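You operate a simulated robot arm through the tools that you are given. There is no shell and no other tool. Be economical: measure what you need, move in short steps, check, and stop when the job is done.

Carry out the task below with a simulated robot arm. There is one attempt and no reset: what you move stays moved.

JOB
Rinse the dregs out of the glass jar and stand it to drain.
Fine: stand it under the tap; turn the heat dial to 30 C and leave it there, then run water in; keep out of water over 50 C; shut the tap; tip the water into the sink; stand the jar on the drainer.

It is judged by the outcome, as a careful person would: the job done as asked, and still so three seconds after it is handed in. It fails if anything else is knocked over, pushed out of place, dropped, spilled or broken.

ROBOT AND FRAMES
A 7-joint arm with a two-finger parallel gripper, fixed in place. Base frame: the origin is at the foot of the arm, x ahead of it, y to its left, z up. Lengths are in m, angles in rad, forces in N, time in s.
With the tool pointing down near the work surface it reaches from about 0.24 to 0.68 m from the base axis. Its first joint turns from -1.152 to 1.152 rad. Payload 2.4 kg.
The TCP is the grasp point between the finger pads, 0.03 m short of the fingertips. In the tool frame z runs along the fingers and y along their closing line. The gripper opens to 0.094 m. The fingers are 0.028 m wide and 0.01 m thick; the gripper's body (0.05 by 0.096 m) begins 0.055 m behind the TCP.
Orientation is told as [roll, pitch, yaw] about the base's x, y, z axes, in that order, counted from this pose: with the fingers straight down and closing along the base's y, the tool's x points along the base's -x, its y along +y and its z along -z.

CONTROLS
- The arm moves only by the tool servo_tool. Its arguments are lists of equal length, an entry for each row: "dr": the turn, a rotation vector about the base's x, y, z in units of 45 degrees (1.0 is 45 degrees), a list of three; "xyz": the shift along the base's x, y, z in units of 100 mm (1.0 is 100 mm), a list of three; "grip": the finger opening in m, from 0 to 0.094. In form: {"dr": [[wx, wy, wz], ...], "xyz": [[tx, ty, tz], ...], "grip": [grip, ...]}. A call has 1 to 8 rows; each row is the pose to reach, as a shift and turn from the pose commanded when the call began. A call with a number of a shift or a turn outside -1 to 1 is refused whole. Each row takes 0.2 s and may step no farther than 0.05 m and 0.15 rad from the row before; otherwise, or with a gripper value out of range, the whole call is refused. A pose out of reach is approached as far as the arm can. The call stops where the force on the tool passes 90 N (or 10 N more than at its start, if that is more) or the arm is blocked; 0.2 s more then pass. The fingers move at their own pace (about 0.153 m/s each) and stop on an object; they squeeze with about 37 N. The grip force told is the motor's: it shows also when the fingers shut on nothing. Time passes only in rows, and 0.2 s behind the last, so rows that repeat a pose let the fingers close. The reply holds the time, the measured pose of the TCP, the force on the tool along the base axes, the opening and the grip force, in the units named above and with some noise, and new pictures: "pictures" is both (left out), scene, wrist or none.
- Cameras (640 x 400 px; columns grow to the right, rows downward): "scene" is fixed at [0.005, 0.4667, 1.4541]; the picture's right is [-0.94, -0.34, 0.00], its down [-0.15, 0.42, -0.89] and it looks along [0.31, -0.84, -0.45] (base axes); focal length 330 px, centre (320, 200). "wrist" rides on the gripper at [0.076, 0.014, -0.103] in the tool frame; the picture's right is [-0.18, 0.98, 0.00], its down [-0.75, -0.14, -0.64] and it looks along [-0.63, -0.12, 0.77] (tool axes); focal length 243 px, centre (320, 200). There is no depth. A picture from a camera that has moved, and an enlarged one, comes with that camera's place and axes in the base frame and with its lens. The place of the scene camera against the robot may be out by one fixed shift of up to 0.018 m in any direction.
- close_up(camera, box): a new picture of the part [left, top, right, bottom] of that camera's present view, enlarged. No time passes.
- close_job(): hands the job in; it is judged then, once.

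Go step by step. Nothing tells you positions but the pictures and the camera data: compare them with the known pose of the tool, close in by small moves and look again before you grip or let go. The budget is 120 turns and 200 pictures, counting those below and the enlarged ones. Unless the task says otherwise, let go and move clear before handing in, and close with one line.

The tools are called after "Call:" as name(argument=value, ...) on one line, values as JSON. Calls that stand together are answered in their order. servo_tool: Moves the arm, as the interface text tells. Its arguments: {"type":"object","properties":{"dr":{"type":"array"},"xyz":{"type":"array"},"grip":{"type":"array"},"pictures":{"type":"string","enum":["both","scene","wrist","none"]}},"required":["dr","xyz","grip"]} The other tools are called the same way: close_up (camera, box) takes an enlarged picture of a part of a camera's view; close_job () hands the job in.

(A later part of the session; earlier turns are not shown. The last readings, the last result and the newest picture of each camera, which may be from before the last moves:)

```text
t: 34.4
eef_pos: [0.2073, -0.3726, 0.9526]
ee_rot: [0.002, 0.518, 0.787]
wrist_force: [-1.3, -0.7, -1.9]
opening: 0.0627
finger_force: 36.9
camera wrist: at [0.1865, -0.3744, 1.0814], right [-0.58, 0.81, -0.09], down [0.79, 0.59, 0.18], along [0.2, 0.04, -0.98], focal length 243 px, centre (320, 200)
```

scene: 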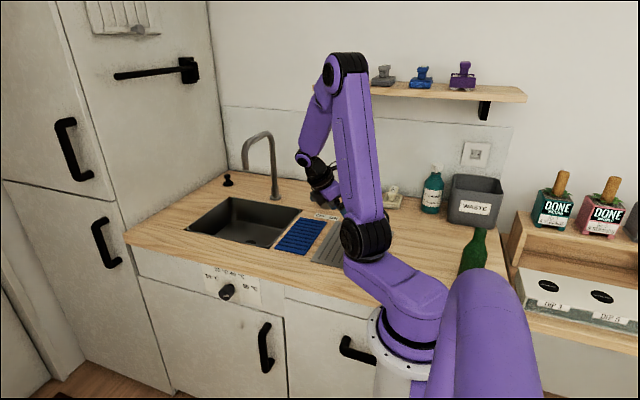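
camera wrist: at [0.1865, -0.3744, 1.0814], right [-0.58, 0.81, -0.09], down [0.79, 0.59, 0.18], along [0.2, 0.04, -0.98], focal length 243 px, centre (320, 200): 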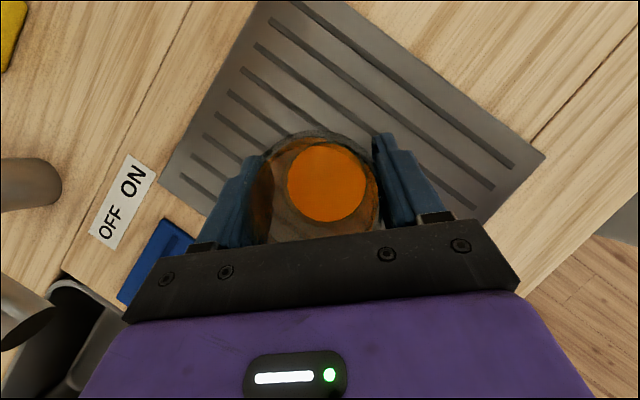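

It is held, but the opening (0.0627) suggests the grip is near the neck. I set it down again and regrip with more fingertip on the body.

Call:
servo_tool(dr=[[0, 0, 0], [0, 0, 0], [0, 0, 0], [0, 0, 0], [0, 0, 0], [0, 0, 0], [0, 0, 0]], xyz=[[0, 0, -0.08], [0, 0, -0.15], [0, 0, -0.185], [0, 0, -0.2], [0, 0, -0.2], [0, 0, -0.2], [0, 0, -0.2]], grip=[0.0, 0.0, 0.0, 0.0, 0.08, 0.094, 0.094], pictures="wrist")

Call:
servo_tool(dr=[[0, 0, 0], [0, 0, 0], [0, 0, 0]], xyz=[[0.04, 0.06, 0.0], [0.05, 0.07, -0.03], [0.05, 0.07, -0.05]], grip=[0.094, 0.094, 0.094], pictures="wrist")

```text
t: 36.0
eef_pos: [0.2078, -0.3727, 0.9339]
ee_rot: [0.003, 0.519, 0.785]
wrist_force: [-0.2, 0.6, -0.5]
opening: 0.0939
finger_force: 0.0
camera wrist: at [0.1863, -0.3745, 1.0618], right [-0.58, 0.81, -0.09], down [0.79, 0.59, 0.18], along [0.2, 0.04, -0.98], focal length 243 px, centre (320, 200)
```

wrist: 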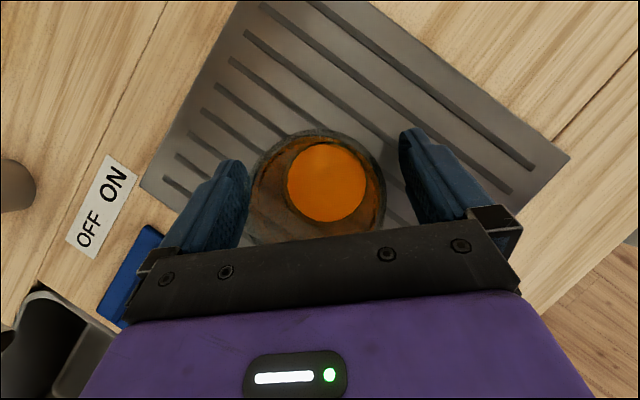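

```text
t: 36.8
eef_pos: [0.2122, -0.365, 0.9284]
ee_rot: [0.001, 0.521, 0.785]
wrist_force: [0.4, -0.3, 0.8]
opening: 0.0937
finger_force: 0.1
camera wrist: at [0.1915, -0.3668, 1.0564], right [-0.58, 0.81, -0.09], down [0.79, 0.59, 0.18], along [0.2, 0.04, -0.98], focal length 243 px, centre (320, 200)
```

wrist: 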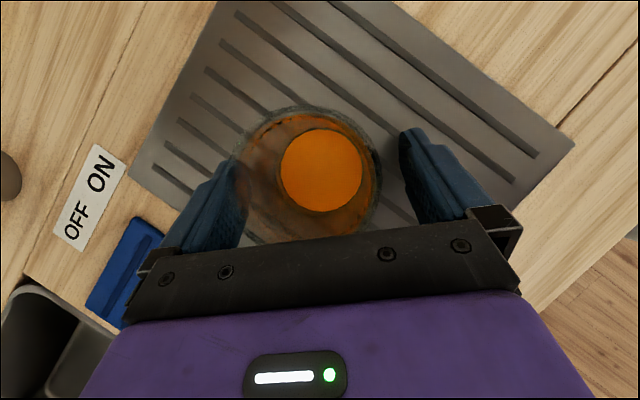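

Call:
servo_tool(dr=[[0, 0, 0], [0, 0, 0], [0, 0, 0], [0, 0, 0], [0, 0, 0]], xyz=[[0.015, -0.015, 0], [0.015, -0.015, 0], [0.015, -0.015, 0], [0.015, -0.015, 0], [0.015, -0.015, 0]], grip=[0.094, 0.07, 0.0, 0.0, 0.0], pictures="wrist")

```text
t: 38.0
eef_pos: [0.2129, -0.368, 0.9274]
ee_rot: [0.0, 0.52, 0.785]
wrist_force: [-1.2, 1.5, 2.7]
opening: 0.0657
finger_force: 37.1
camera wrist: at [0.1928, -0.3684, 1.0564], right [-0.58, 0.81, -0.09], down [0.79, 0.59, 0.18], along [0.2, 0.04, -0.98], focal length 243 px, centre (320, 200)
```

wrist: 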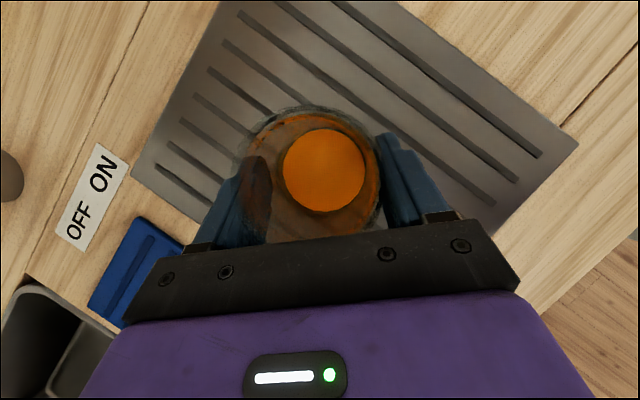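

Good grip on the body (0.0657). I lift and carry toward the sink, turning to yaw 90° on the way.

Call:
servo_tool(dr=[[0, 0, 0], [0, 0, 0], [0, 0, 0], [0, 0, 0], [0, 0, 0], [0, 0, 0], [0, 0, 0], [0, 0, 0]], xyz=[[0, 0, 0.05], [0, 0, 0.15], [0, 0, 0.3], [0, 0.05, 0.45], [0, 0.1, 0.6], [0, 0.15, 0.75], [0, 0.2, 0.9], [0, 0.25, 1.0]], grip=[0.0, 0.0, 0.0, 0.0, 0.0, 0.0, 0.0, 0.0], pictures="wrist")

Call:
servo_tool(dr=[[0, 0, 0.12], [0, 0, 0.25], [0, 0, 0.38], [0, 0, 0.5], [0, 0, 0.62], [0, 0, 0.75], [0, 0, 0.88], [0, 0, 1.0]], xyz=[[0.1, 0.05, 0], [0.22, 0.1, 0], [0.35, 0.15, 0], [0.48, 0.2, 0], [0.6, 0.2, 0], [0.75, 0.2, 0], [0.88, 0.2, 0], [1.0, 0.2, 0]], grip=[0.0, 0.0, 0.0, 0.0, 0.0, 0.0, 0.0, 0.0])

```text
t: 39.8
eef_pos: [0.2132, -0.3424, 1.0288]
ee_rot: [0.002, 0.521, 0.788]
wrist_force: [0.0, 0.0, -2.0]
opening: 0.0655
finger_force: 37.1
camera wrist: at [0.1922, -0.3438, 1.157], right [-0.58, 0.81, -0.09], down [0.79, 0.59, 0.18], along [0.2, 0.04, -0.98], focal length 243 px, centre (320, 200)
```

wrist: 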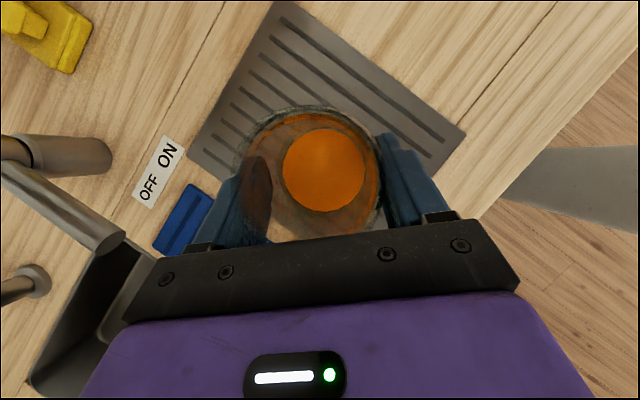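

```text
t: 41.6
eef_pos: [0.3137, -0.3224, 1.0294]
ee_rot: [0.002, 0.519, 1.574]
wrist_force: [0.1, -0.7, -2.4]
opening: 0.0654
finger_force: 37.1
camera wrist: at [0.2997, -0.3381, 1.1573], right [-0.98, 0.16, -0.09], down [0.14, 0.97, 0.18], along [0.12, 0.17, -0.98], focal length 243 px, centre (320, 200)
```

scene: 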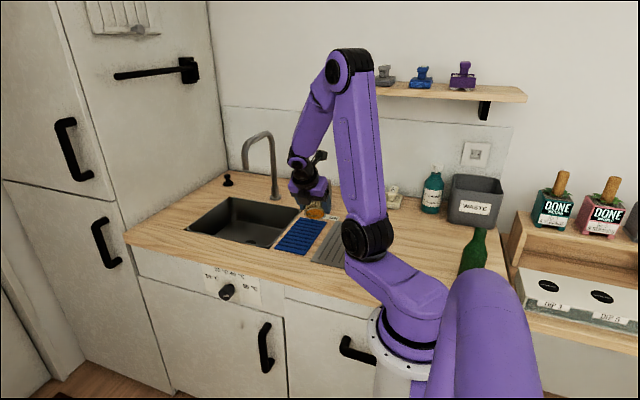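
wrist: 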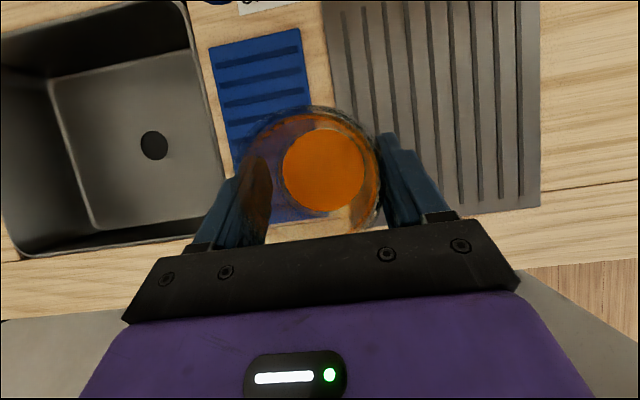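

The jar is steady; the sink floor is about z 0.77 and the drain about (0.605, -0.40). I rise and go nearer the sink to locate the spout outlet from above.

Call:
servo_tool(dr=[[0, 0, 0], [0, 0, 0], [0, 0, 0], [0, 0, 0], [0, 0, 0], [0, 0, 0]], xyz=[[0.1, 0.05, 0.15], [0.25, 0.1, 0.3], [0.4, 0.15, 0.5], [0.6, 0.2, 0.7], [0.8, 0.25, 0.9], [1.0, 0.25, 1.0]], grip=[0.0, 0.0, 0.0, 0.0, 0.0, 0.0])

```text
t: 43.0
eef_pos: [0.4136, -0.2962, 1.1282]
ee_rot: [0.001, 0.518, 1.572]
wrist_force: [0.0, -0.1, -1.5]
opening: 0.0656
finger_force: 37.1
camera wrist: at [0.3997, -0.3129, 1.2563], right [-0.98, 0.16, -0.09], down [0.14, 0.97, 0.18], along [0.12, 0.17, -0.98], focal length 243 px, centre (320, 200)
```

scene: 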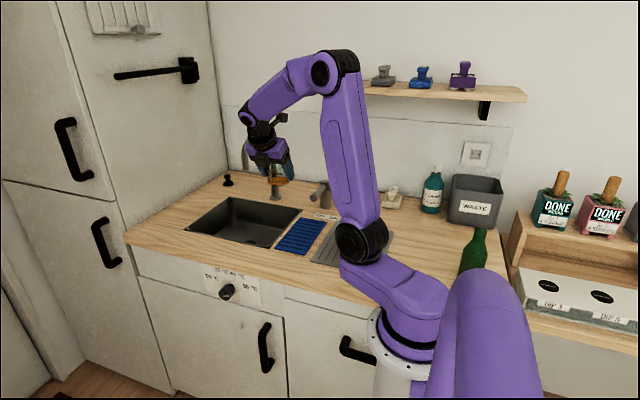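
wrist: 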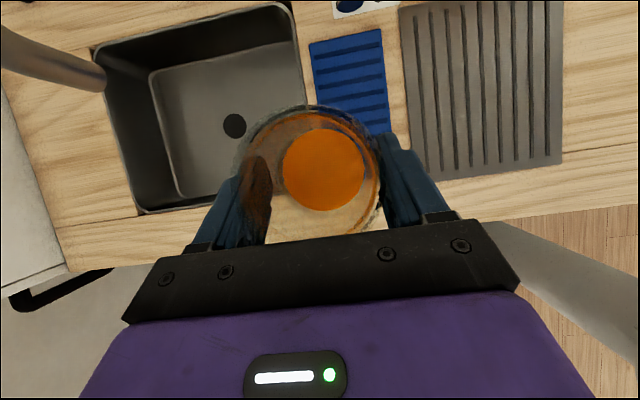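

Two views put the spout outlet at about (0.598, -0.413, 1.05), over the sink centre. I go down beside it at x 0.515, then slide under it.

Call:
servo_tool(dr=[[0, 0, 0], [0, 0, 0], [0, 0, 0], [0, 0, 0], [0, 0, 0], [0, 0, 0], [0, 0, 0], [0, 0, 0]], xyz=[[0.2, 0, -0.1], [0.45, 0, -0.3], [0.7, 0, -0.5], [0.9, -0.15, -0.7], [1.0, -0.35, -0.7], [1.0, -0.6, -0.8], [1.0, -0.85, -0.9], [1.0, -1.0, -1.0]], grip=[0.0, 0.0, 0.0, 0.0, 0.0, 0.0, 0.0, 0.0])

```text
t: 44.8
eef_pos: [0.5138, -0.3978, 1.0266]
ee_rot: [0.001, 0.521, 1.57]
wrist_force: [0.2, 0.6, -1.3]
opening: 0.0655
finger_force: 36.7
camera wrist: at [0.5008, -0.4136, 1.1551], right [-0.98, 0.16, -0.09], down [0.14, 0.97, 0.18], along [0.12, 0.17, -0.98], focal length 243 px, centre (320, 200)
```

scene: 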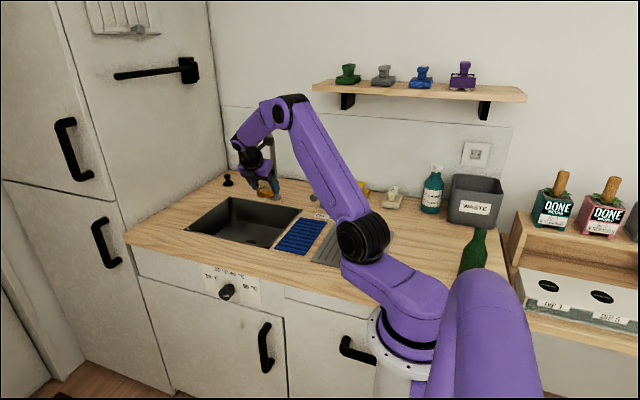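
wrist: 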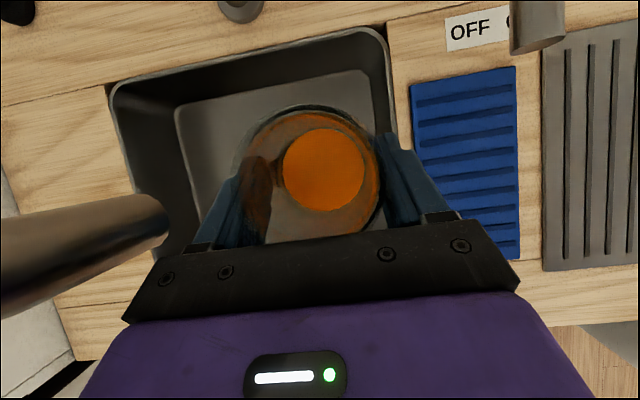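

A second view corrects the outlet to about (0.570, -0.400, 1.074). I step slightly away from the spout and descend into the sink beside it.

Call:
servo_tool(dr=[[0, 0, 0], [0, 0, 0], [0, 0, 0], [0, 0, 0], [0, 0, 0]], xyz=[[-0.05, 0.1, 0], [-0.05, 0.15, -0.2], [-0.05, 0.15, -0.45], [-0.05, 0.15, -0.7], [-0.05, 0.15, -0.95]], grip=[0.0, 0.0, 0.0, 0.0, 0.0])

```text
t: 46.0
eef_pos: [0.5105, -0.382, 0.9341]
ee_rot: [-0.002, 0.519, 1.57]
wrist_force: [0.3, -0.2, -1.9]
opening: 0.0652
finger_force: 36.6
camera wrist: at [0.4961, -0.3989, 1.0618], right [-0.98, 0.16, -0.09], down [0.14, 0.97, 0.18], along [0.12, 0.17, -0.98], focal length 243 px, centre (320, 200)
```

scene: 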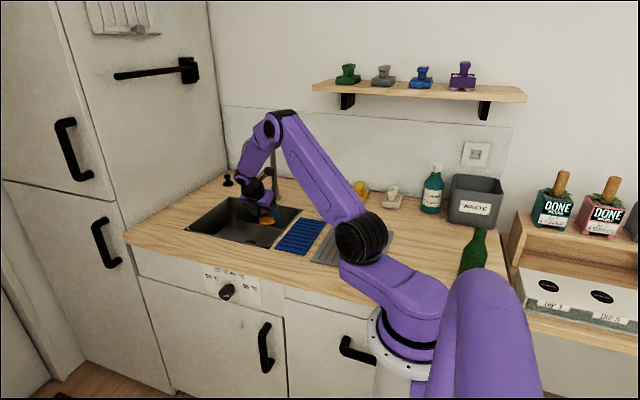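
wrist: 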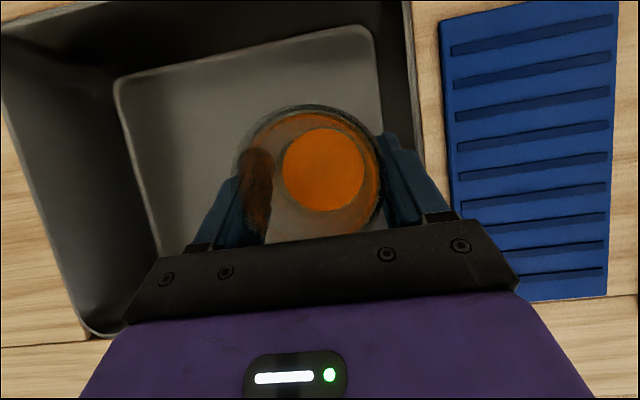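

Clear of the spout. I go down further, then shift under the outlet.

Call:
servo_tool(dr=[[0, 0, 0], [0, 0, 0], [0, 0, 0], [0, 0, 0], [0, 0, 0], [0, 0, 0], [0, 0, 0], [0, 0, 0]], xyz=[[0, 0, -0.2], [0, 0, -0.4], [0, 0, -0.6], [0, 0, -0.8], [0, 0, -0.9], [0.2, -0.05, -0.9], [0.4, -0.1, -0.9], [0.6, -0.1, -0.9]], grip=[0.0, 0.0, 0.0, 0.0, 0.0, 0.0, 0.0, 0.0])

Call:
close_up(camera="scene", box=[200, 100, 340, 260])

```text
t: 47.8
eef_pos: [0.5699, -0.392, 0.8443]
ee_rot: [0.002, 0.519, 1.572]
wrist_force: [-0.1, 0.1, -2.1]
opening: 0.0652
finger_force: 37.3
camera wrist: at [0.5552, -0.4077, 0.9722], right [-0.98, 0.16, -0.09], down [0.14, 0.97, 0.18], along [0.12, 0.17, -0.98], focal length 243 px, centre (320, 200)
```

scene: 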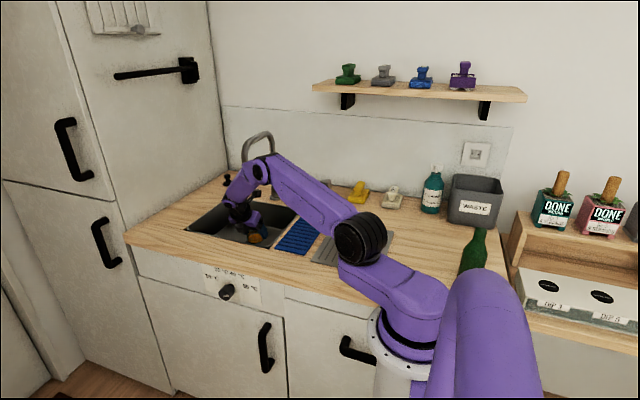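
wrist: 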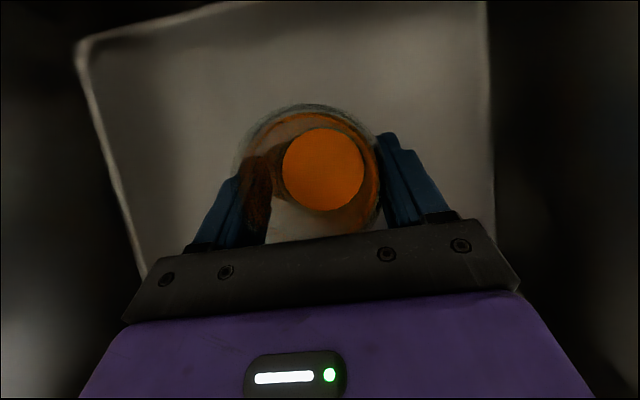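

```text
2.50 times, centred on (270, 180) of scene
camera zoom: at [0.005, 0.4667, 1.4541], right [-0.94, -0.34, 0.0], down [-0.15, 0.42, -0.89], along [0.31, -0.84, -0.45], focal length 824 px, centre (445, 250)
```

zoom: 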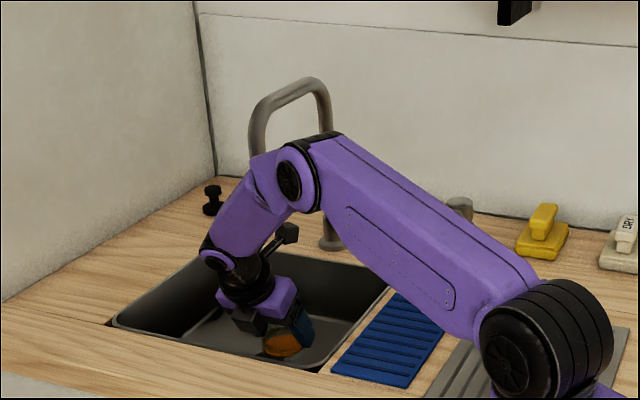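

In position under the spout. I lower to the sink floor in small steps.

Call:
servo_tool(dr=[[0, 0, 0], [0, 0, 0], [0, 0, 0]], xyz=[[0, 0, -0.1], [0, 0, -0.2], [0, 0, -0.27]], grip=[0.0, 0.0, 0.0], pictures="none")

Call:
servo_tool(dr=[[0, 0, 0], [0, 0, 0]], xyz=[[0, 0, -0.015], [0, 0, -0.03]], grip=[0.0, 0.0], pictures="none")

Call:
servo_tool(dr=[[0, 0, 0], [0, 0, 0]], xyz=[[0, 0, -0.015], [0, 0, -0.03]], grip=[0.0, 0.0], pictures="none")

```text
t: 48.6
eef_pos: [0.5698, -0.3926, 0.8189]
ee_rot: [-0.001, 0.523, 1.571]
wrist_force: [-4.0, 5.1, 17.2]
opening: 0.0652
finger_force: 36.9
```

```text
t: 49.2
eef_pos: [0.5702, -0.3925, 0.8163]
ee_rot: [-0.007, 0.523, 1.571]
wrist_force: [-0.6, 2.3, 29.5]
opening: 0.0655
finger_force: 36.8
```

```text
t: 49.8
eef_pos: [0.5706, -0.3931, 0.8139]
ee_rot: [-0.006, 0.525, 1.568]
wrist_force: [1.4, -0.1, 29.7]
opening: 0.0654
finger_force: 36.9
```

The jar is on the sink floor (contact near 0.818). I ease up 3 mm, open, and retreat along the tool axis.

Call:
servo_tool(dr=[[0, 0, 0], [0, 0, 0], [0, 0, 0], [0, 0, 0]], xyz=[[0, 0, 0.03], [0, 0, 0.03], [0, 0, 0.03], [0, 0, 0.03]], grip=[0.0, 0.075, 0.088, 0.088], pictures="wrist")

Call:
servo_tool(dr=[[0, 0, 0], [0, 0, 0], [0, 0, 0], [0, 0, 0], [0, 0, 0], [0, 0, 0]], xyz=[[0, 0.05, 0.087], [0, 0.1, 0.173], [0, 0.2, 0.346], [0, 0.32, 0.55], [0, 0.45, 0.78], [0, 0.57, 0.98]], grip=[0.09, 0.09, 0.09, 0.09, 0.09, 0.09])

```text
t: 50.8
eef_pos: [0.5671, -0.3913, 0.8115]
ee_rot: [0.003, 0.519, 1.57]
wrist_force: [0.8, 0.2, -1.3]
opening: 0.088
finger_force: 0.0
camera wrist: at [0.5544, -0.4086, 0.9409], right [-0.98, 0.16, -0.09], down [0.14, 0.97, 0.18], along [0.12, 0.17, -0.98], focal length 243 px, centre (320, 200)
```

wrist: 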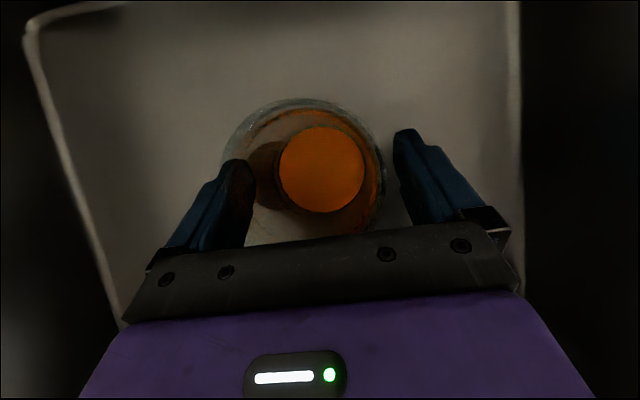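

```text
t: 52.2
eef_pos: [0.5678, -0.3343, 0.9121]
ee_rot: [0.0, 0.519, 1.571]
wrist_force: [-1.8, -0.2, 0.0]
opening: 0.0903
finger_force: 0.1
camera wrist: at [0.5543, -0.3501, 1.0404], right [-0.98, 0.16, -0.09], down [0.14, 0.97, 0.18], along [0.12, 0.17, -0.98], focal length 243 px, centre (320, 200)
```

scene: 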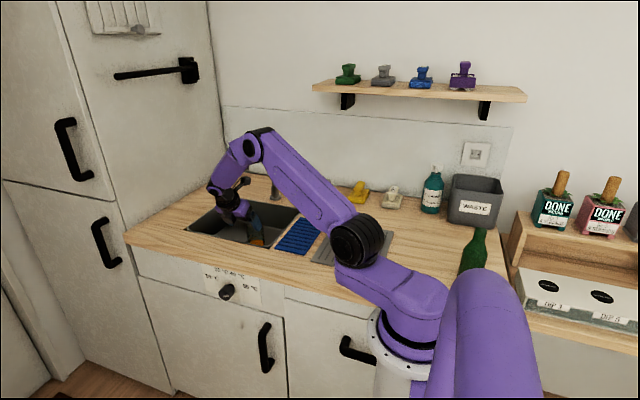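
wrist: 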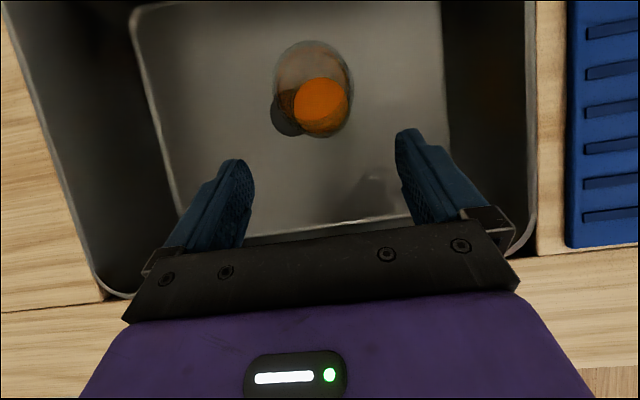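

The jar stands at (0.570, -0.399). I withdraw fully to check its place against the outlet.

Call:
servo_tool(dr=[[0, 0, 0], [0, 0, 0], [0, 0, 0], [0, 0, 0], [0, 0, 0], [0, 0, 0]], xyz=[[0, 0.2, 0.3], [-0.05, 0.4, 0.5], [-0.2, 0.6, 0.7], [-0.4, 0.8, 0.9], [-0.6, 1.0, 1.0], [-0.9, 1.0, 1.0]], grip=[0.09, 0.09, 0.09, 0.09, 0.09, 0.09])

Call:
servo_tool(dr=[[0, 0, 0], [0, 0, 0], [0, 0, 0], [0, 0, 0], [0, 0, 0]], xyz=[[-0.1, 0, 0.3], [-0.2, 0, 0.6], [-0.3, 0, 0.8], [-0.4, 0, 1.0], [-0.6, 0, 1.0]], grip=[0.09, 0.09, 0.09, 0.09, 0.09])

Call:
close_up(camera="scene", box=[200, 120, 310, 260])

```text
t: 53.6
eef_pos: [0.479, -0.235, 1.011]
ee_rot: [0.001, 0.519, 1.572]
wrist_force: [0.7, -0.5, -0.4]
opening: 0.0897
finger_force: 0.1
camera wrist: at [0.4647, -0.2512, 1.1395], right [-0.98, 0.16, -0.09], down [0.14, 0.97, 0.18], along [0.12, 0.17, -0.98], focal length 243 px, centre (320, 200)
```

scene: 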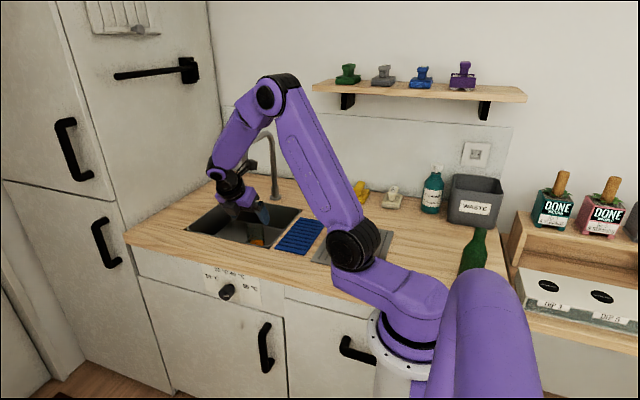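
wrist: 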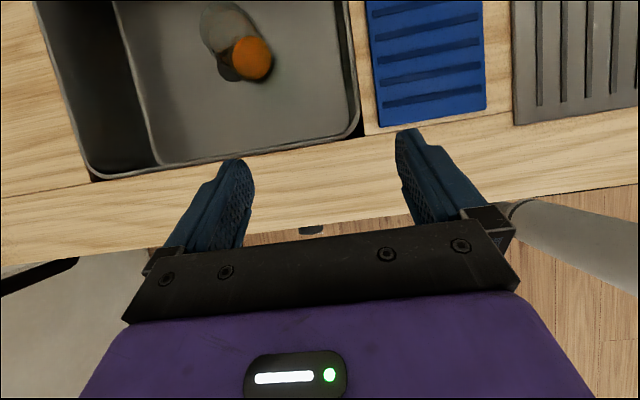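

```text
t: 54.8
eef_pos: [0.419, -0.2368, 1.1119]
ee_rot: [0.001, 0.52, 1.575]
wrist_force: [-0.8, -0.4, -0.3]
opening: 0.0901
finger_force: 0.0
camera wrist: at [0.4045, -0.2522, 1.2399], right [-0.98, 0.16, -0.09], down [0.14, 0.97, 0.18], along [0.12, 0.17, -0.98], focal length 243 px, centre (320, 200)
```

scene: 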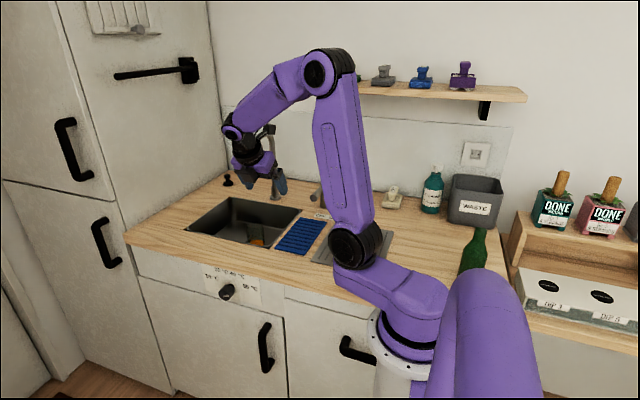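
wrist: 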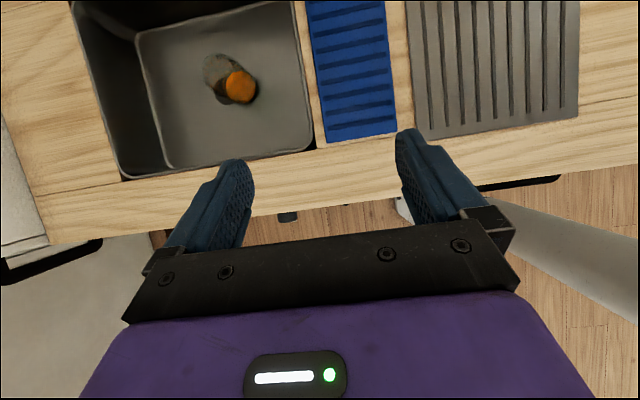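

```text
2.86 times, centred on (255, 190) of scene
camera zoom: at [0.005, 0.4667, 1.4541], right [-0.94, -0.34, 0.0], down [-0.15, 0.42, -0.89], along [0.31, -0.84, -0.45], focal length 942 px, centre (506, 229)
```

zoom: 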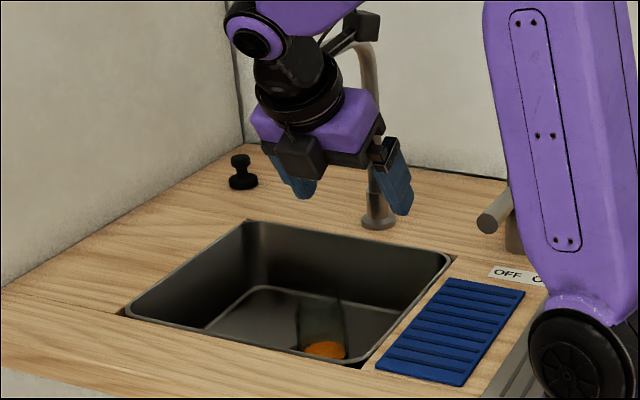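

The jar at (0.570, -0.399) fits the outlet estimate of about (0.577, -0.40), within the mouth. Next the dial: I pull back in front of the counter and tip the tool to point horizontally at it.

Call:
servo_tool(dr=[[-0.12, 0, 0], [-0.25, 0, 0], [-0.38, 0, 0], [-0.5, 0, 0], [-0.62, 0, 0], [-0.75, 0, 0], [-0.88, 0, 0], [-1.0, 0, 0]], xyz=[[0, 0.15, 0], [0, 0.35, 0], [0.1, 0.55, 0], [0.2, 0.75, 0], [0.3, 0.95, 0], [0.4, 1.0, 0], [0.5, 1.0, -0.1], [0.6, 1.0, -0.3]], grip=[0.09, 0.09, 0.09, 0.09, 0.09, 0.09, 0.09, 0.09], pictures="none")

Call:
servo_tool(dr=[[0, 0, 0], [0, 0, 0], [-0.1, 0, 0], [-0.2, 0, 0], [-0.33, 0, 0]], xyz=[[0.1, 0.3, 0], [0.2, 0.6, 0], [0.3, 0.9, -0.3], [0.4, 1.0, -0.6], [0.5, 1.0, -0.9]], grip=[0.09, 0.09, 0.09, 0.09, 0.09])

```text
t: 56.6
eef_pos: [0.479, -0.135, 1.0827]
ee_rot: [-0.003, 1.308, 1.569]
wrist_force: [0.1, -0.5, -0.2]
opening: 0.09
finger_force: 0.0
```

```text
t: 57.8
eef_pos: [0.5295, -0.0336, 0.9901]
ee_rot: [0.018, 1.565, 1.589]
wrist_force: [0.4, 0.0, -0.6]
opening: 0.0898
finger_force: 0.1
camera wrist: at [0.5153, 0.0661, 1.0691], right [-0.98, 0.0, -0.18], down [0.14, 0.65, -0.75], along [0.12, -0.76, -0.64], focal length 243 px, centre (320, 200)
```

scene: 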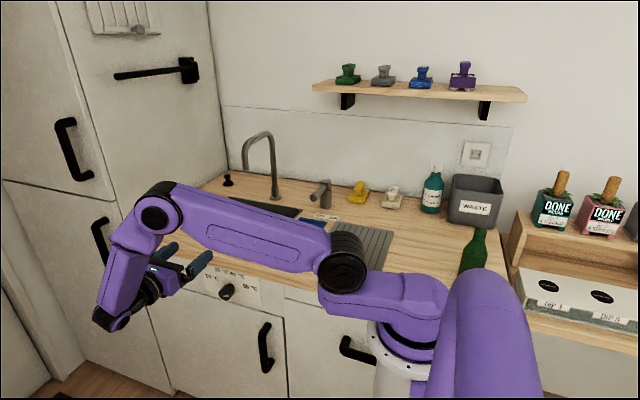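
wrist: 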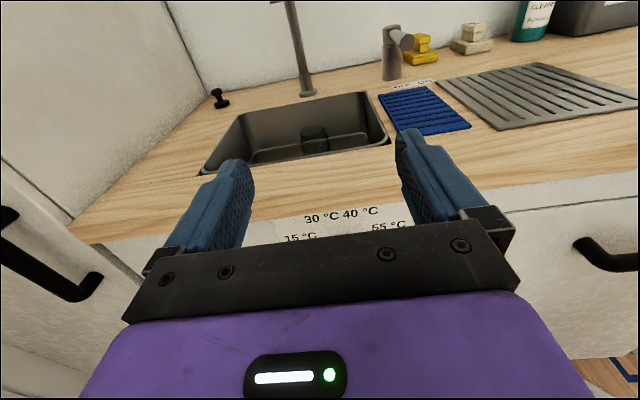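

Tool points at the cabinet front and the jar lines up with the faucet. I lower toward the dial.

Call:
servo_tool(dr=[[0, 0, 0], [0, 0, 0], [0, 0, 0], [0, 0, 0]], xyz=[[0, 0.1, -0.25], [0, 0.2, -0.5], [0.05, 0.3, -0.75], [0.1, 0.3, -1.0]], grip=[0.09, 0.09, 0.09, 0.09], pictures="none")

Call:
servo_tool(dr=[[0, 0, 0], [0, 0, 0], [0, 0, 0]], xyz=[[0, 0, -0.25], [0, 0, -0.5], [0, 0, -0.8]], grip=[0.09, 0.09, 0.09])

```text
t: 58.8
eef_pos: [0.5402, -0.0049, 0.8902]
ee_rot: [-0.031, 1.565, 1.538]
wrist_force: [0.4, -0.1, 0.4]
opening: 0.0899
finger_force: 0.1
```

```text
t: 59.6
eef_pos: [0.5398, -0.0056, 0.8116]
ee_rot: [0.082, 1.563, 1.65]
wrist_force: [-0.2, -0.4, 0.0]
opening: 0.0897
finger_force: 0.0
camera wrist: at [0.5248, 0.0959, 0.89], right [-0.98, 0.0, -0.18], down [0.14, 0.65, -0.75], along [0.12, -0.76, -0.64], focal length 243 px, centre (320, 200)
```

scene: 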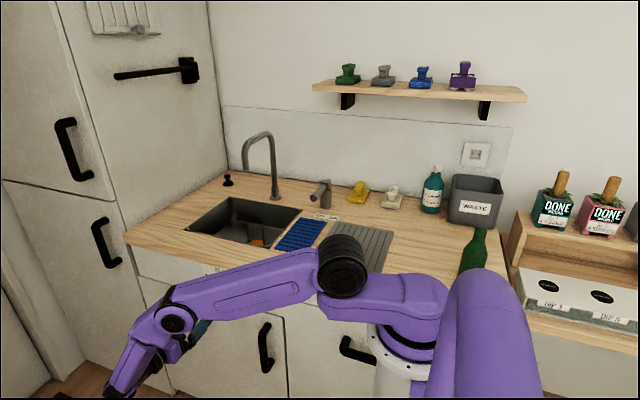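
wrist: 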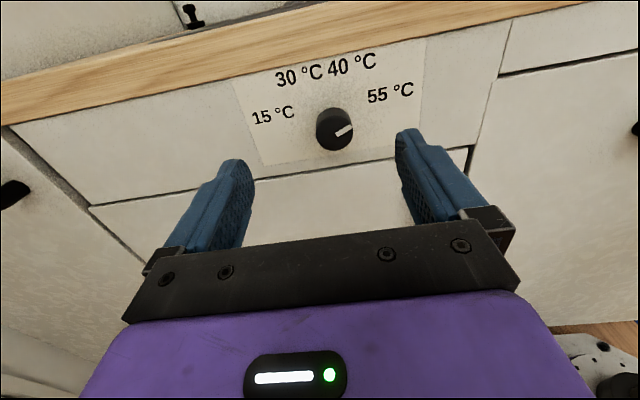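

Call:
close_up(camera="wrist", box=[230, 30, 430, 170])

Call:
close_up(camera="scene", box=[200, 120, 310, 260])

```text
2.86 times, centred on (330, 100) of wrist
camera zoom: at [0.5248, 0.0959, 0.89], right [-0.98, 0.0, -0.18], down [0.14, 0.65, -0.75], along [0.12, -0.76, -0.64], focal length 693 px, centre (291, 486)
```

zoom: 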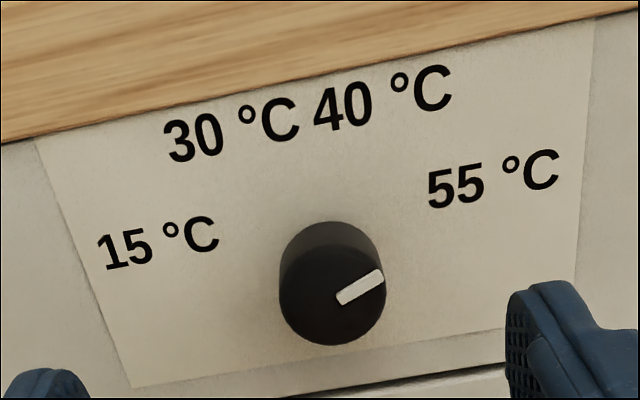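

```text
2.86 times, centred on (255, 190) of scene
camera zoom: at [0.005, 0.4667, 1.4541], right [-0.94, -0.34, 0.0], down [-0.15, 0.42, -0.89], along [0.31, -0.84, -0.45], focal length 942 px, centre (506, 229)
```

zoom: 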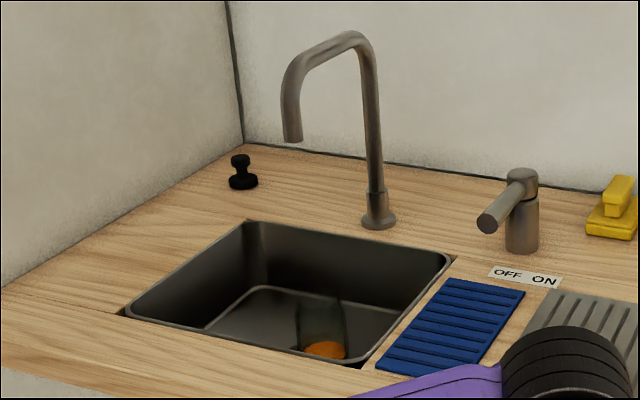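

The dial points at 55 °C now; it sits near (0.532, -0.157, 0.771), and 30 °C needs about 98° counter-clockwise. I align with the knob and pre-roll 45° the other way for a full turn in one grip.

Call:
servo_tool(dr=[[0, -0.16, 0], [0, -0.33, 0], [0, -0.5, 0], [0, -0.66, 0], [0, -0.83, 0], [0, -1.0, 0]], xyz=[[0, 0, -0.1], [0, 0, -0.2], [-0.04, -0.1, -0.3], [-0.08, -0.2, -0.41], [-0.08, -0.3, -0.41], [-0.08, -0.4, -0.41]], grip=[0.09, 0.08, 0.08, 0.08, 0.08, 0.08])

```text
t: 61.0
eef_pos: [0.5314, -0.0457, 0.7704]
ee_rot: [-1.564, 0.782, 0.011]
wrist_force: [-0.2, -0.2, -0.7]
opening: 0.0802
finger_force: 0.1
camera wrist: at [0.4664, 0.0555, 0.8157], right [-0.56, 0.0, -0.83], down [0.63, 0.65, -0.43], along [0.53, -0.76, -0.37], focal length 243 px, centre (320, 200)
```

scene: 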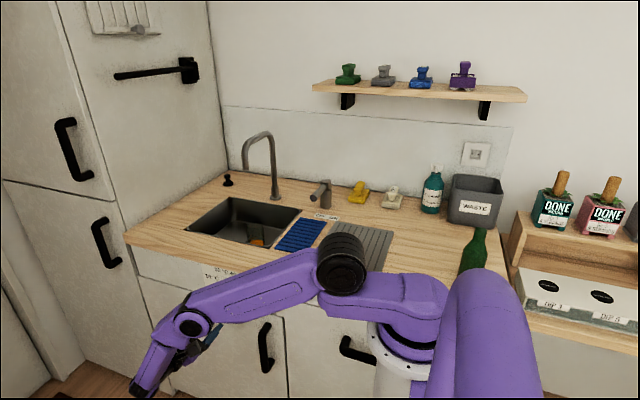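
wrist: 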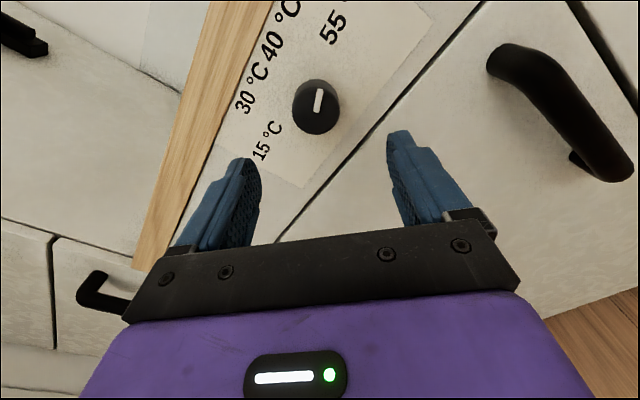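

The knob axis measures (0.531, -0.166, 0.770), matching the tool. I advance partway and look.

Call:
servo_tool(dr=[[0, 0, 0], [0, 0, 0], [0, 0, 0]], xyz=[[0, -0.25, 0], [0, -0.5, 0], [0, -0.7, 0]], grip=[0.08, 0.08, 0.08], pictures="wrist")

```text
t: 61.8
eef_pos: [0.531, -0.1153, 0.7705]
ee_rot: [-1.563, 0.785, 0.012]
wrist_force: [0.2, -0.5, -0.8]
opening: 0.0801
finger_force: 0.1
camera wrist: at [0.4667, -0.0142, 0.8164], right [-0.57, 0.0, -0.82], down [0.63, 0.65, -0.43], along [0.53, -0.76, -0.37], focal length 243 px, centre (320, 200)
```

wrist: 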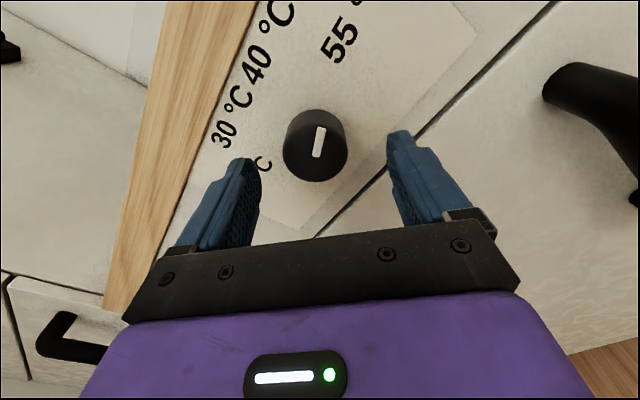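

The knob lies exactly on the tool axis, its face about 0.04 m past the TCP. I advance 25 mm and close on it.

Call:
servo_tool(dr=[[0, 0, 0], [0, 0, 0], [0, 0, 0], [0, 0, 0], [0, 0, 0]], xyz=[[0, -0.12, 0], [0, -0.25, 0], [0, -0.25, 0], [0, -0.25, 0], [0, -0.25, 0]], grip=[0.08, 0.08, 0.05, 0.03, 0.03], pictures="wrist")

```text
t: 63.0
eef_pos: [0.5328, -0.1404, 0.7726]
ee_rot: [-1.566, 0.783, 0.009]
wrist_force: [6.7, -3.5, 11.4]
opening: 0.0408
finger_force: 45.1
camera wrist: at [0.4679, -0.0396, 0.8177], right [-0.56, 0.0, -0.83], down [0.63, 0.65, -0.43], along [0.53, -0.76, -0.36], focal length 243 px, centre (320, 200)
```

wrist: 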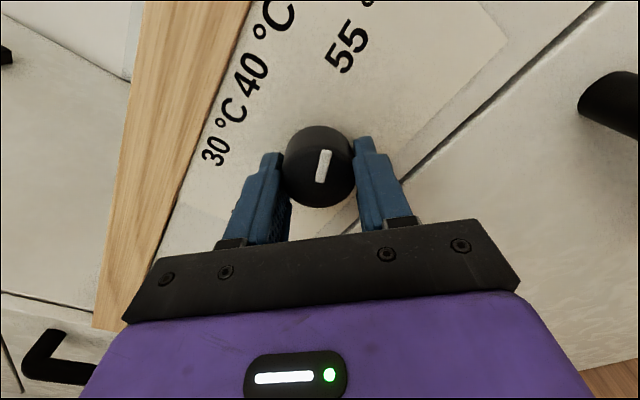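

Gripped at 0.041. I turn 45° counter-clockwise, relieving the side force.

Call:
servo_tool(dr=[[0, 0.0, 0], [0, 0.16, 0], [0, 0.33, 0], [0, 0.5, 0], [0, 0.66, 0], [0, 0.83, 0], [0, 1.0, 0]], xyz=[[0.02, 0, 0.025], [0.02, 0, 0.025], [0.02, 0, 0.025], [0.02, 0, 0.025], [0.02, 0, 0.025], [0.02, 0, 0.025], [0.02, 0, 0.025]], grip=[0.02, 0.02, 0.02, 0.02, 0.02, 0.02, 0.02], pictures="wrist")

```text
t: 64.6
eef_pos: [0.5304, -0.1402, 0.7727]
ee_rot: [0.912, 1.564, 2.476]
wrist_force: [-33.7, 8.1, -0.4]
opening: 0.0399
finger_force: 45.0
camera wrist: at [0.517, -0.0394, 0.8504], right [-0.98, 0.01, -0.18], down [0.14, 0.64, -0.75], along [0.11, -0.76, -0.64], focal length 243 px, centre (320, 200)
```

wrist: 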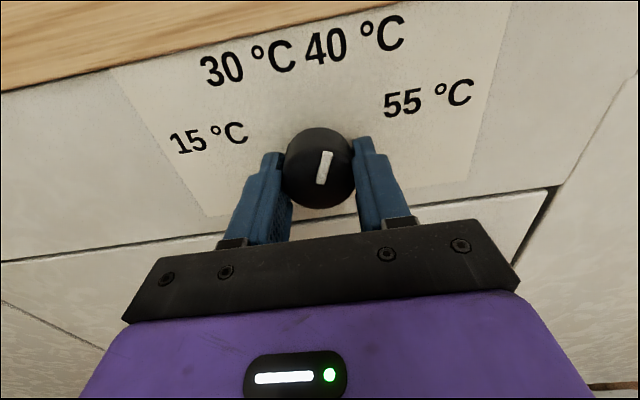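

The knob follows; it is near 40 °C now. I continue another 45°, easing the sideways load.

Call:
servo_tool(dr=[[0, 0.0, 0], [0, 0.16, 0], [0, 0.33, 0], [0, 0.5, 0], [0, 0.66, 0], [0, 0.83, 0], [0, 1.0, 0]], xyz=[[-0.04, 0, 0.0], [-0.04, 0, 0.0], [-0.04, 0, 0], [-0.04, 0, 0], [-0.04, 0, 0], [-0.04, 0, 0], [-0.04, 0, 0]], grip=[0.02, 0.02, 0.02, 0.02, 0.02, 0.02, 0.02], pictures="wrist")

Call:
close_up(camera="wrist", box=[180, 0, 460, 240])

```text
t: 66.2
eef_pos: [0.5278, -0.1403, 0.7728]
ee_rot: [1.564, 0.782, 3.13]
wrist_force: [-16.2, 0.6, -7.5]
opening: 0.0394
finger_force: 45.5
camera wrist: at [0.573, -0.0396, 0.8388], right [-0.82, 0.01, 0.57], down [-0.43, 0.65, -0.63], along [-0.37, -0.76, -0.53], focal length 243 px, centre (320, 200)
```

wrist: 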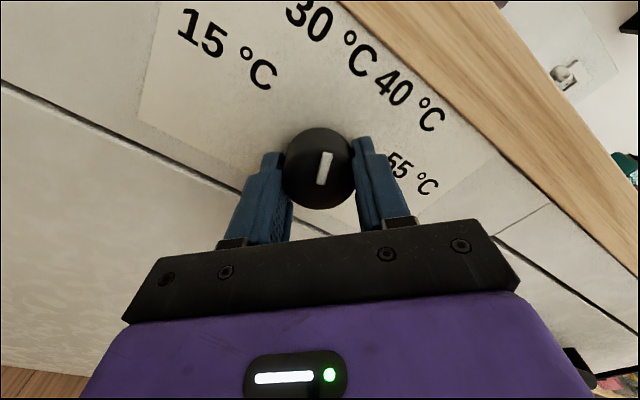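

```text
1.67 times, centred on (320, 120) of wrist
camera zoom: at [0.573, -0.0396, 0.8388], right [-0.82, 0.01, 0.57], down [-0.43, 0.65, -0.63], along [-0.37, -0.76, -0.53], focal length 404 px, centre (320, 333)
```

zoom: 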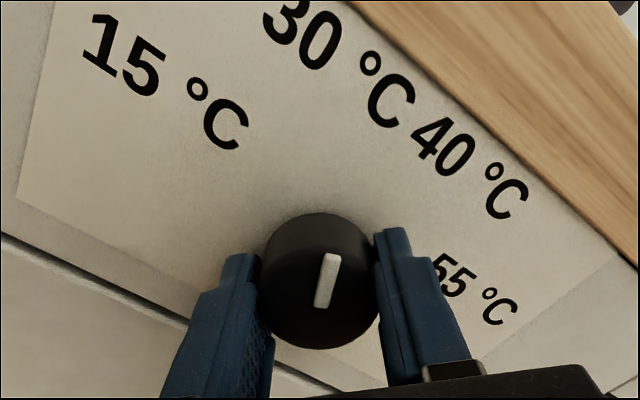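

The pointer measures about 25° left of vertical, which is the 30 °C mark. I release, back off, and check from straight on.

Call:
servo_tool(dr=[[0, 0, 0], [0, 0, 0], [0, 0, 0], [0, 0, 0], [0, 0, 0], [0, 0, 0]], xyz=[[0, 0, 0], [0, 0, 0], [0, 0.15, 0], [0, 0.3, 0], [0, 0.5, 0], [0, 0.8, 0]], grip=[0.08, 0.08, 0.08, 0.08, 0.08, 0.08], pictures="none")

Call:
servo_tool(dr=[[0, -0.16, 0], [0, -0.33, 0], [0, -0.5, 0], [0, -0.66, 0], [0, -0.83, 0], [0, -1.0, 0]], xyz=[[0, 0, 0], [0, 0, 0], [0, 0.1, 0], [0, 0.2, 0], [0, 0.3, 0], [0, 0.3, 0]], grip=[0.08, 0.08, 0.08, 0.08, 0.08, 0.08], pictures="wrist")

Call:
close_up(camera="wrist", box=[220, 20, 420, 160])

```text
t: 67.6
eef_pos: [0.5277, -0.0611, 0.7739]
ee_rot: [1.566, 0.786, 3.132]
wrist_force: [0.3, 0.2, -0.5]
opening: 0.0801
finger_force: 0.0
```

```text
t: 69.0
eef_pos: [0.5283, -0.0309, 0.7741]
ee_rot: [-0.387, 1.564, 1.183]
wrist_force: [-1.0, -0.1, 0.1]
opening: 0.0799
finger_force: 0.1
camera wrist: at [0.5143, 0.0709, 0.8516], right [-0.98, 0.0, -0.19], down [0.14, 0.65, -0.75], along [0.12, -0.76, -0.64], focal length 243 px, centre (320, 200)
```

wrist: 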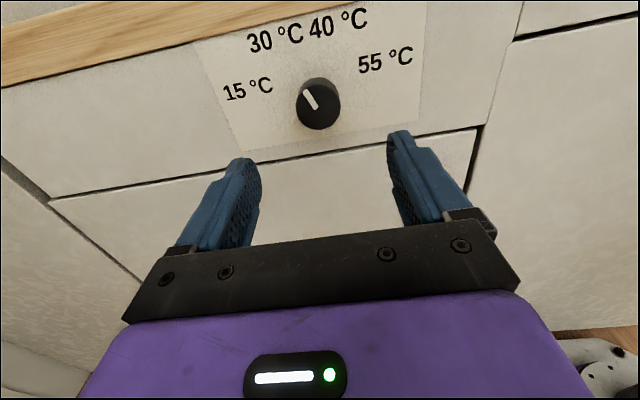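

```text
2.86 times, centred on (320, 90) of wrist
camera zoom: at [0.5143, 0.0709, 0.8516], right [-0.98, 0.0, -0.19], down [0.14, 0.65, -0.75], along [0.12, -0.76, -0.64], focal length 693 px, centre (320, 514)
```

zoom: 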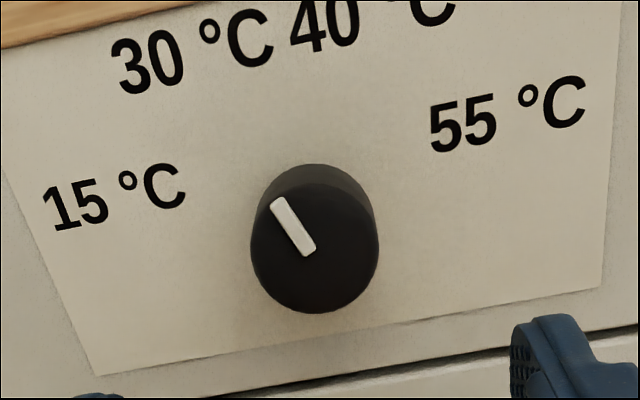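

The dial reads 30 °C and is left there. Next the tap lever at about (0.37, -0.46, 0.96): I rise, close the fingers and move toward it with a 45° tilt.

Call:
servo_tool(dr=[[0, 0, 0], [0, 0, 0], [0, 0, 0], [0, 0, 0], [0, 0, 0]], xyz=[[0, 0.1, 0.2], [0, 0.15, 0.45], [0, 0.15, 0.7], [0, 0.15, 0.9], [0, 0.15, 1.0]], grip=[0.05, 0.02, 0.0, 0.0, 0.0], pictures="none")

Call:
servo_tool(dr=[[0, 0, 0], [0, 0, 0], [0, 0, 0], [0, 0, 0], [0, 0, 0]], xyz=[[0, 0, 0.25], [0, 0, 0.5], [-0.1, 0, 0.75], [-0.2, 0, 1.0], [-0.5, 0, 1.0]], grip=[0.0, 0.0, 0.0, 0.0, 0.0], pictures="none")

Call:
servo_tool(dr=[[0, 0, 0], [0.15, 0, 0], [0.3, 0, 0], [0.45, 0, 0], [0.6, 0, 0], [0.75, 0, 0], [0.9, 0, 0], [1.0, 0, 0]], xyz=[[0, 0, 0.3], [0, 0, 0.6], [0, -0.2, 0.9], [0, -0.4, 1.0], [0, -0.55, 1.0], [0, -0.7, 1.0], [0, -0.85, 1.0], [0, -1.0, 1.0]], grip=[0.0, 0.0, 0.0, 0.0, 0.0, 0.0, 0.0, 0.0])

```text
t: 70.2
eef_pos: [0.5296, -0.0157, 0.8735]
ee_rot: [0.002, 1.565, 1.572]
wrist_force: [-0.3, 0.1, -0.1]
opening: 0.0
finger_force: 32.9
```

```text
t: 71.4
eef_pos: [0.478, -0.0152, 0.9706]
ee_rot: [0.011, 1.565, 1.579]
wrist_force: [0.6, 0.3, 0.1]
opening: 0.0001
finger_force: 32.7
```

```text
t: 73.2
eef_pos: [0.4785, -0.1149, 1.0736]
ee_rot: [0.002, 0.778, 1.571]
wrist_force: [-0.6, -0.4, -0.9]
opening: 0.0001
finger_force: 33.1
camera wrist: at [0.4643, -0.0979, 1.2009], right [-0.98, 0.13, -0.13], down [0.14, 0.99, -0.07], along [0.12, -0.09, -0.99], focal length 243 px, centre (320, 200)
```

scene: 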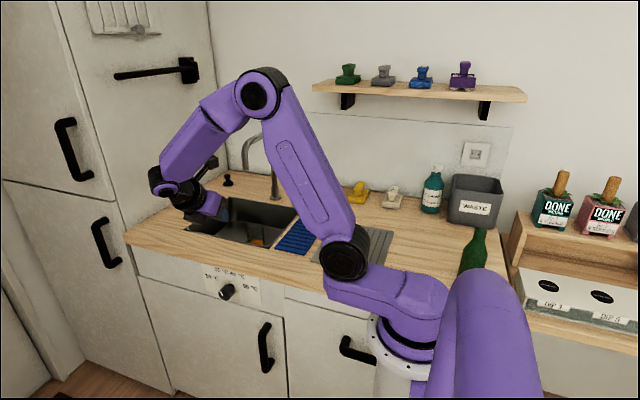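
wrist: 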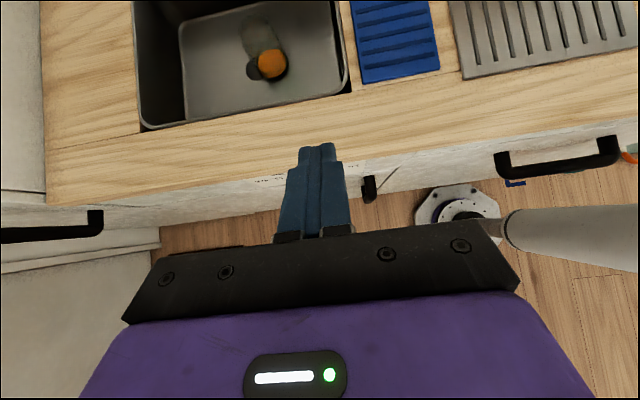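

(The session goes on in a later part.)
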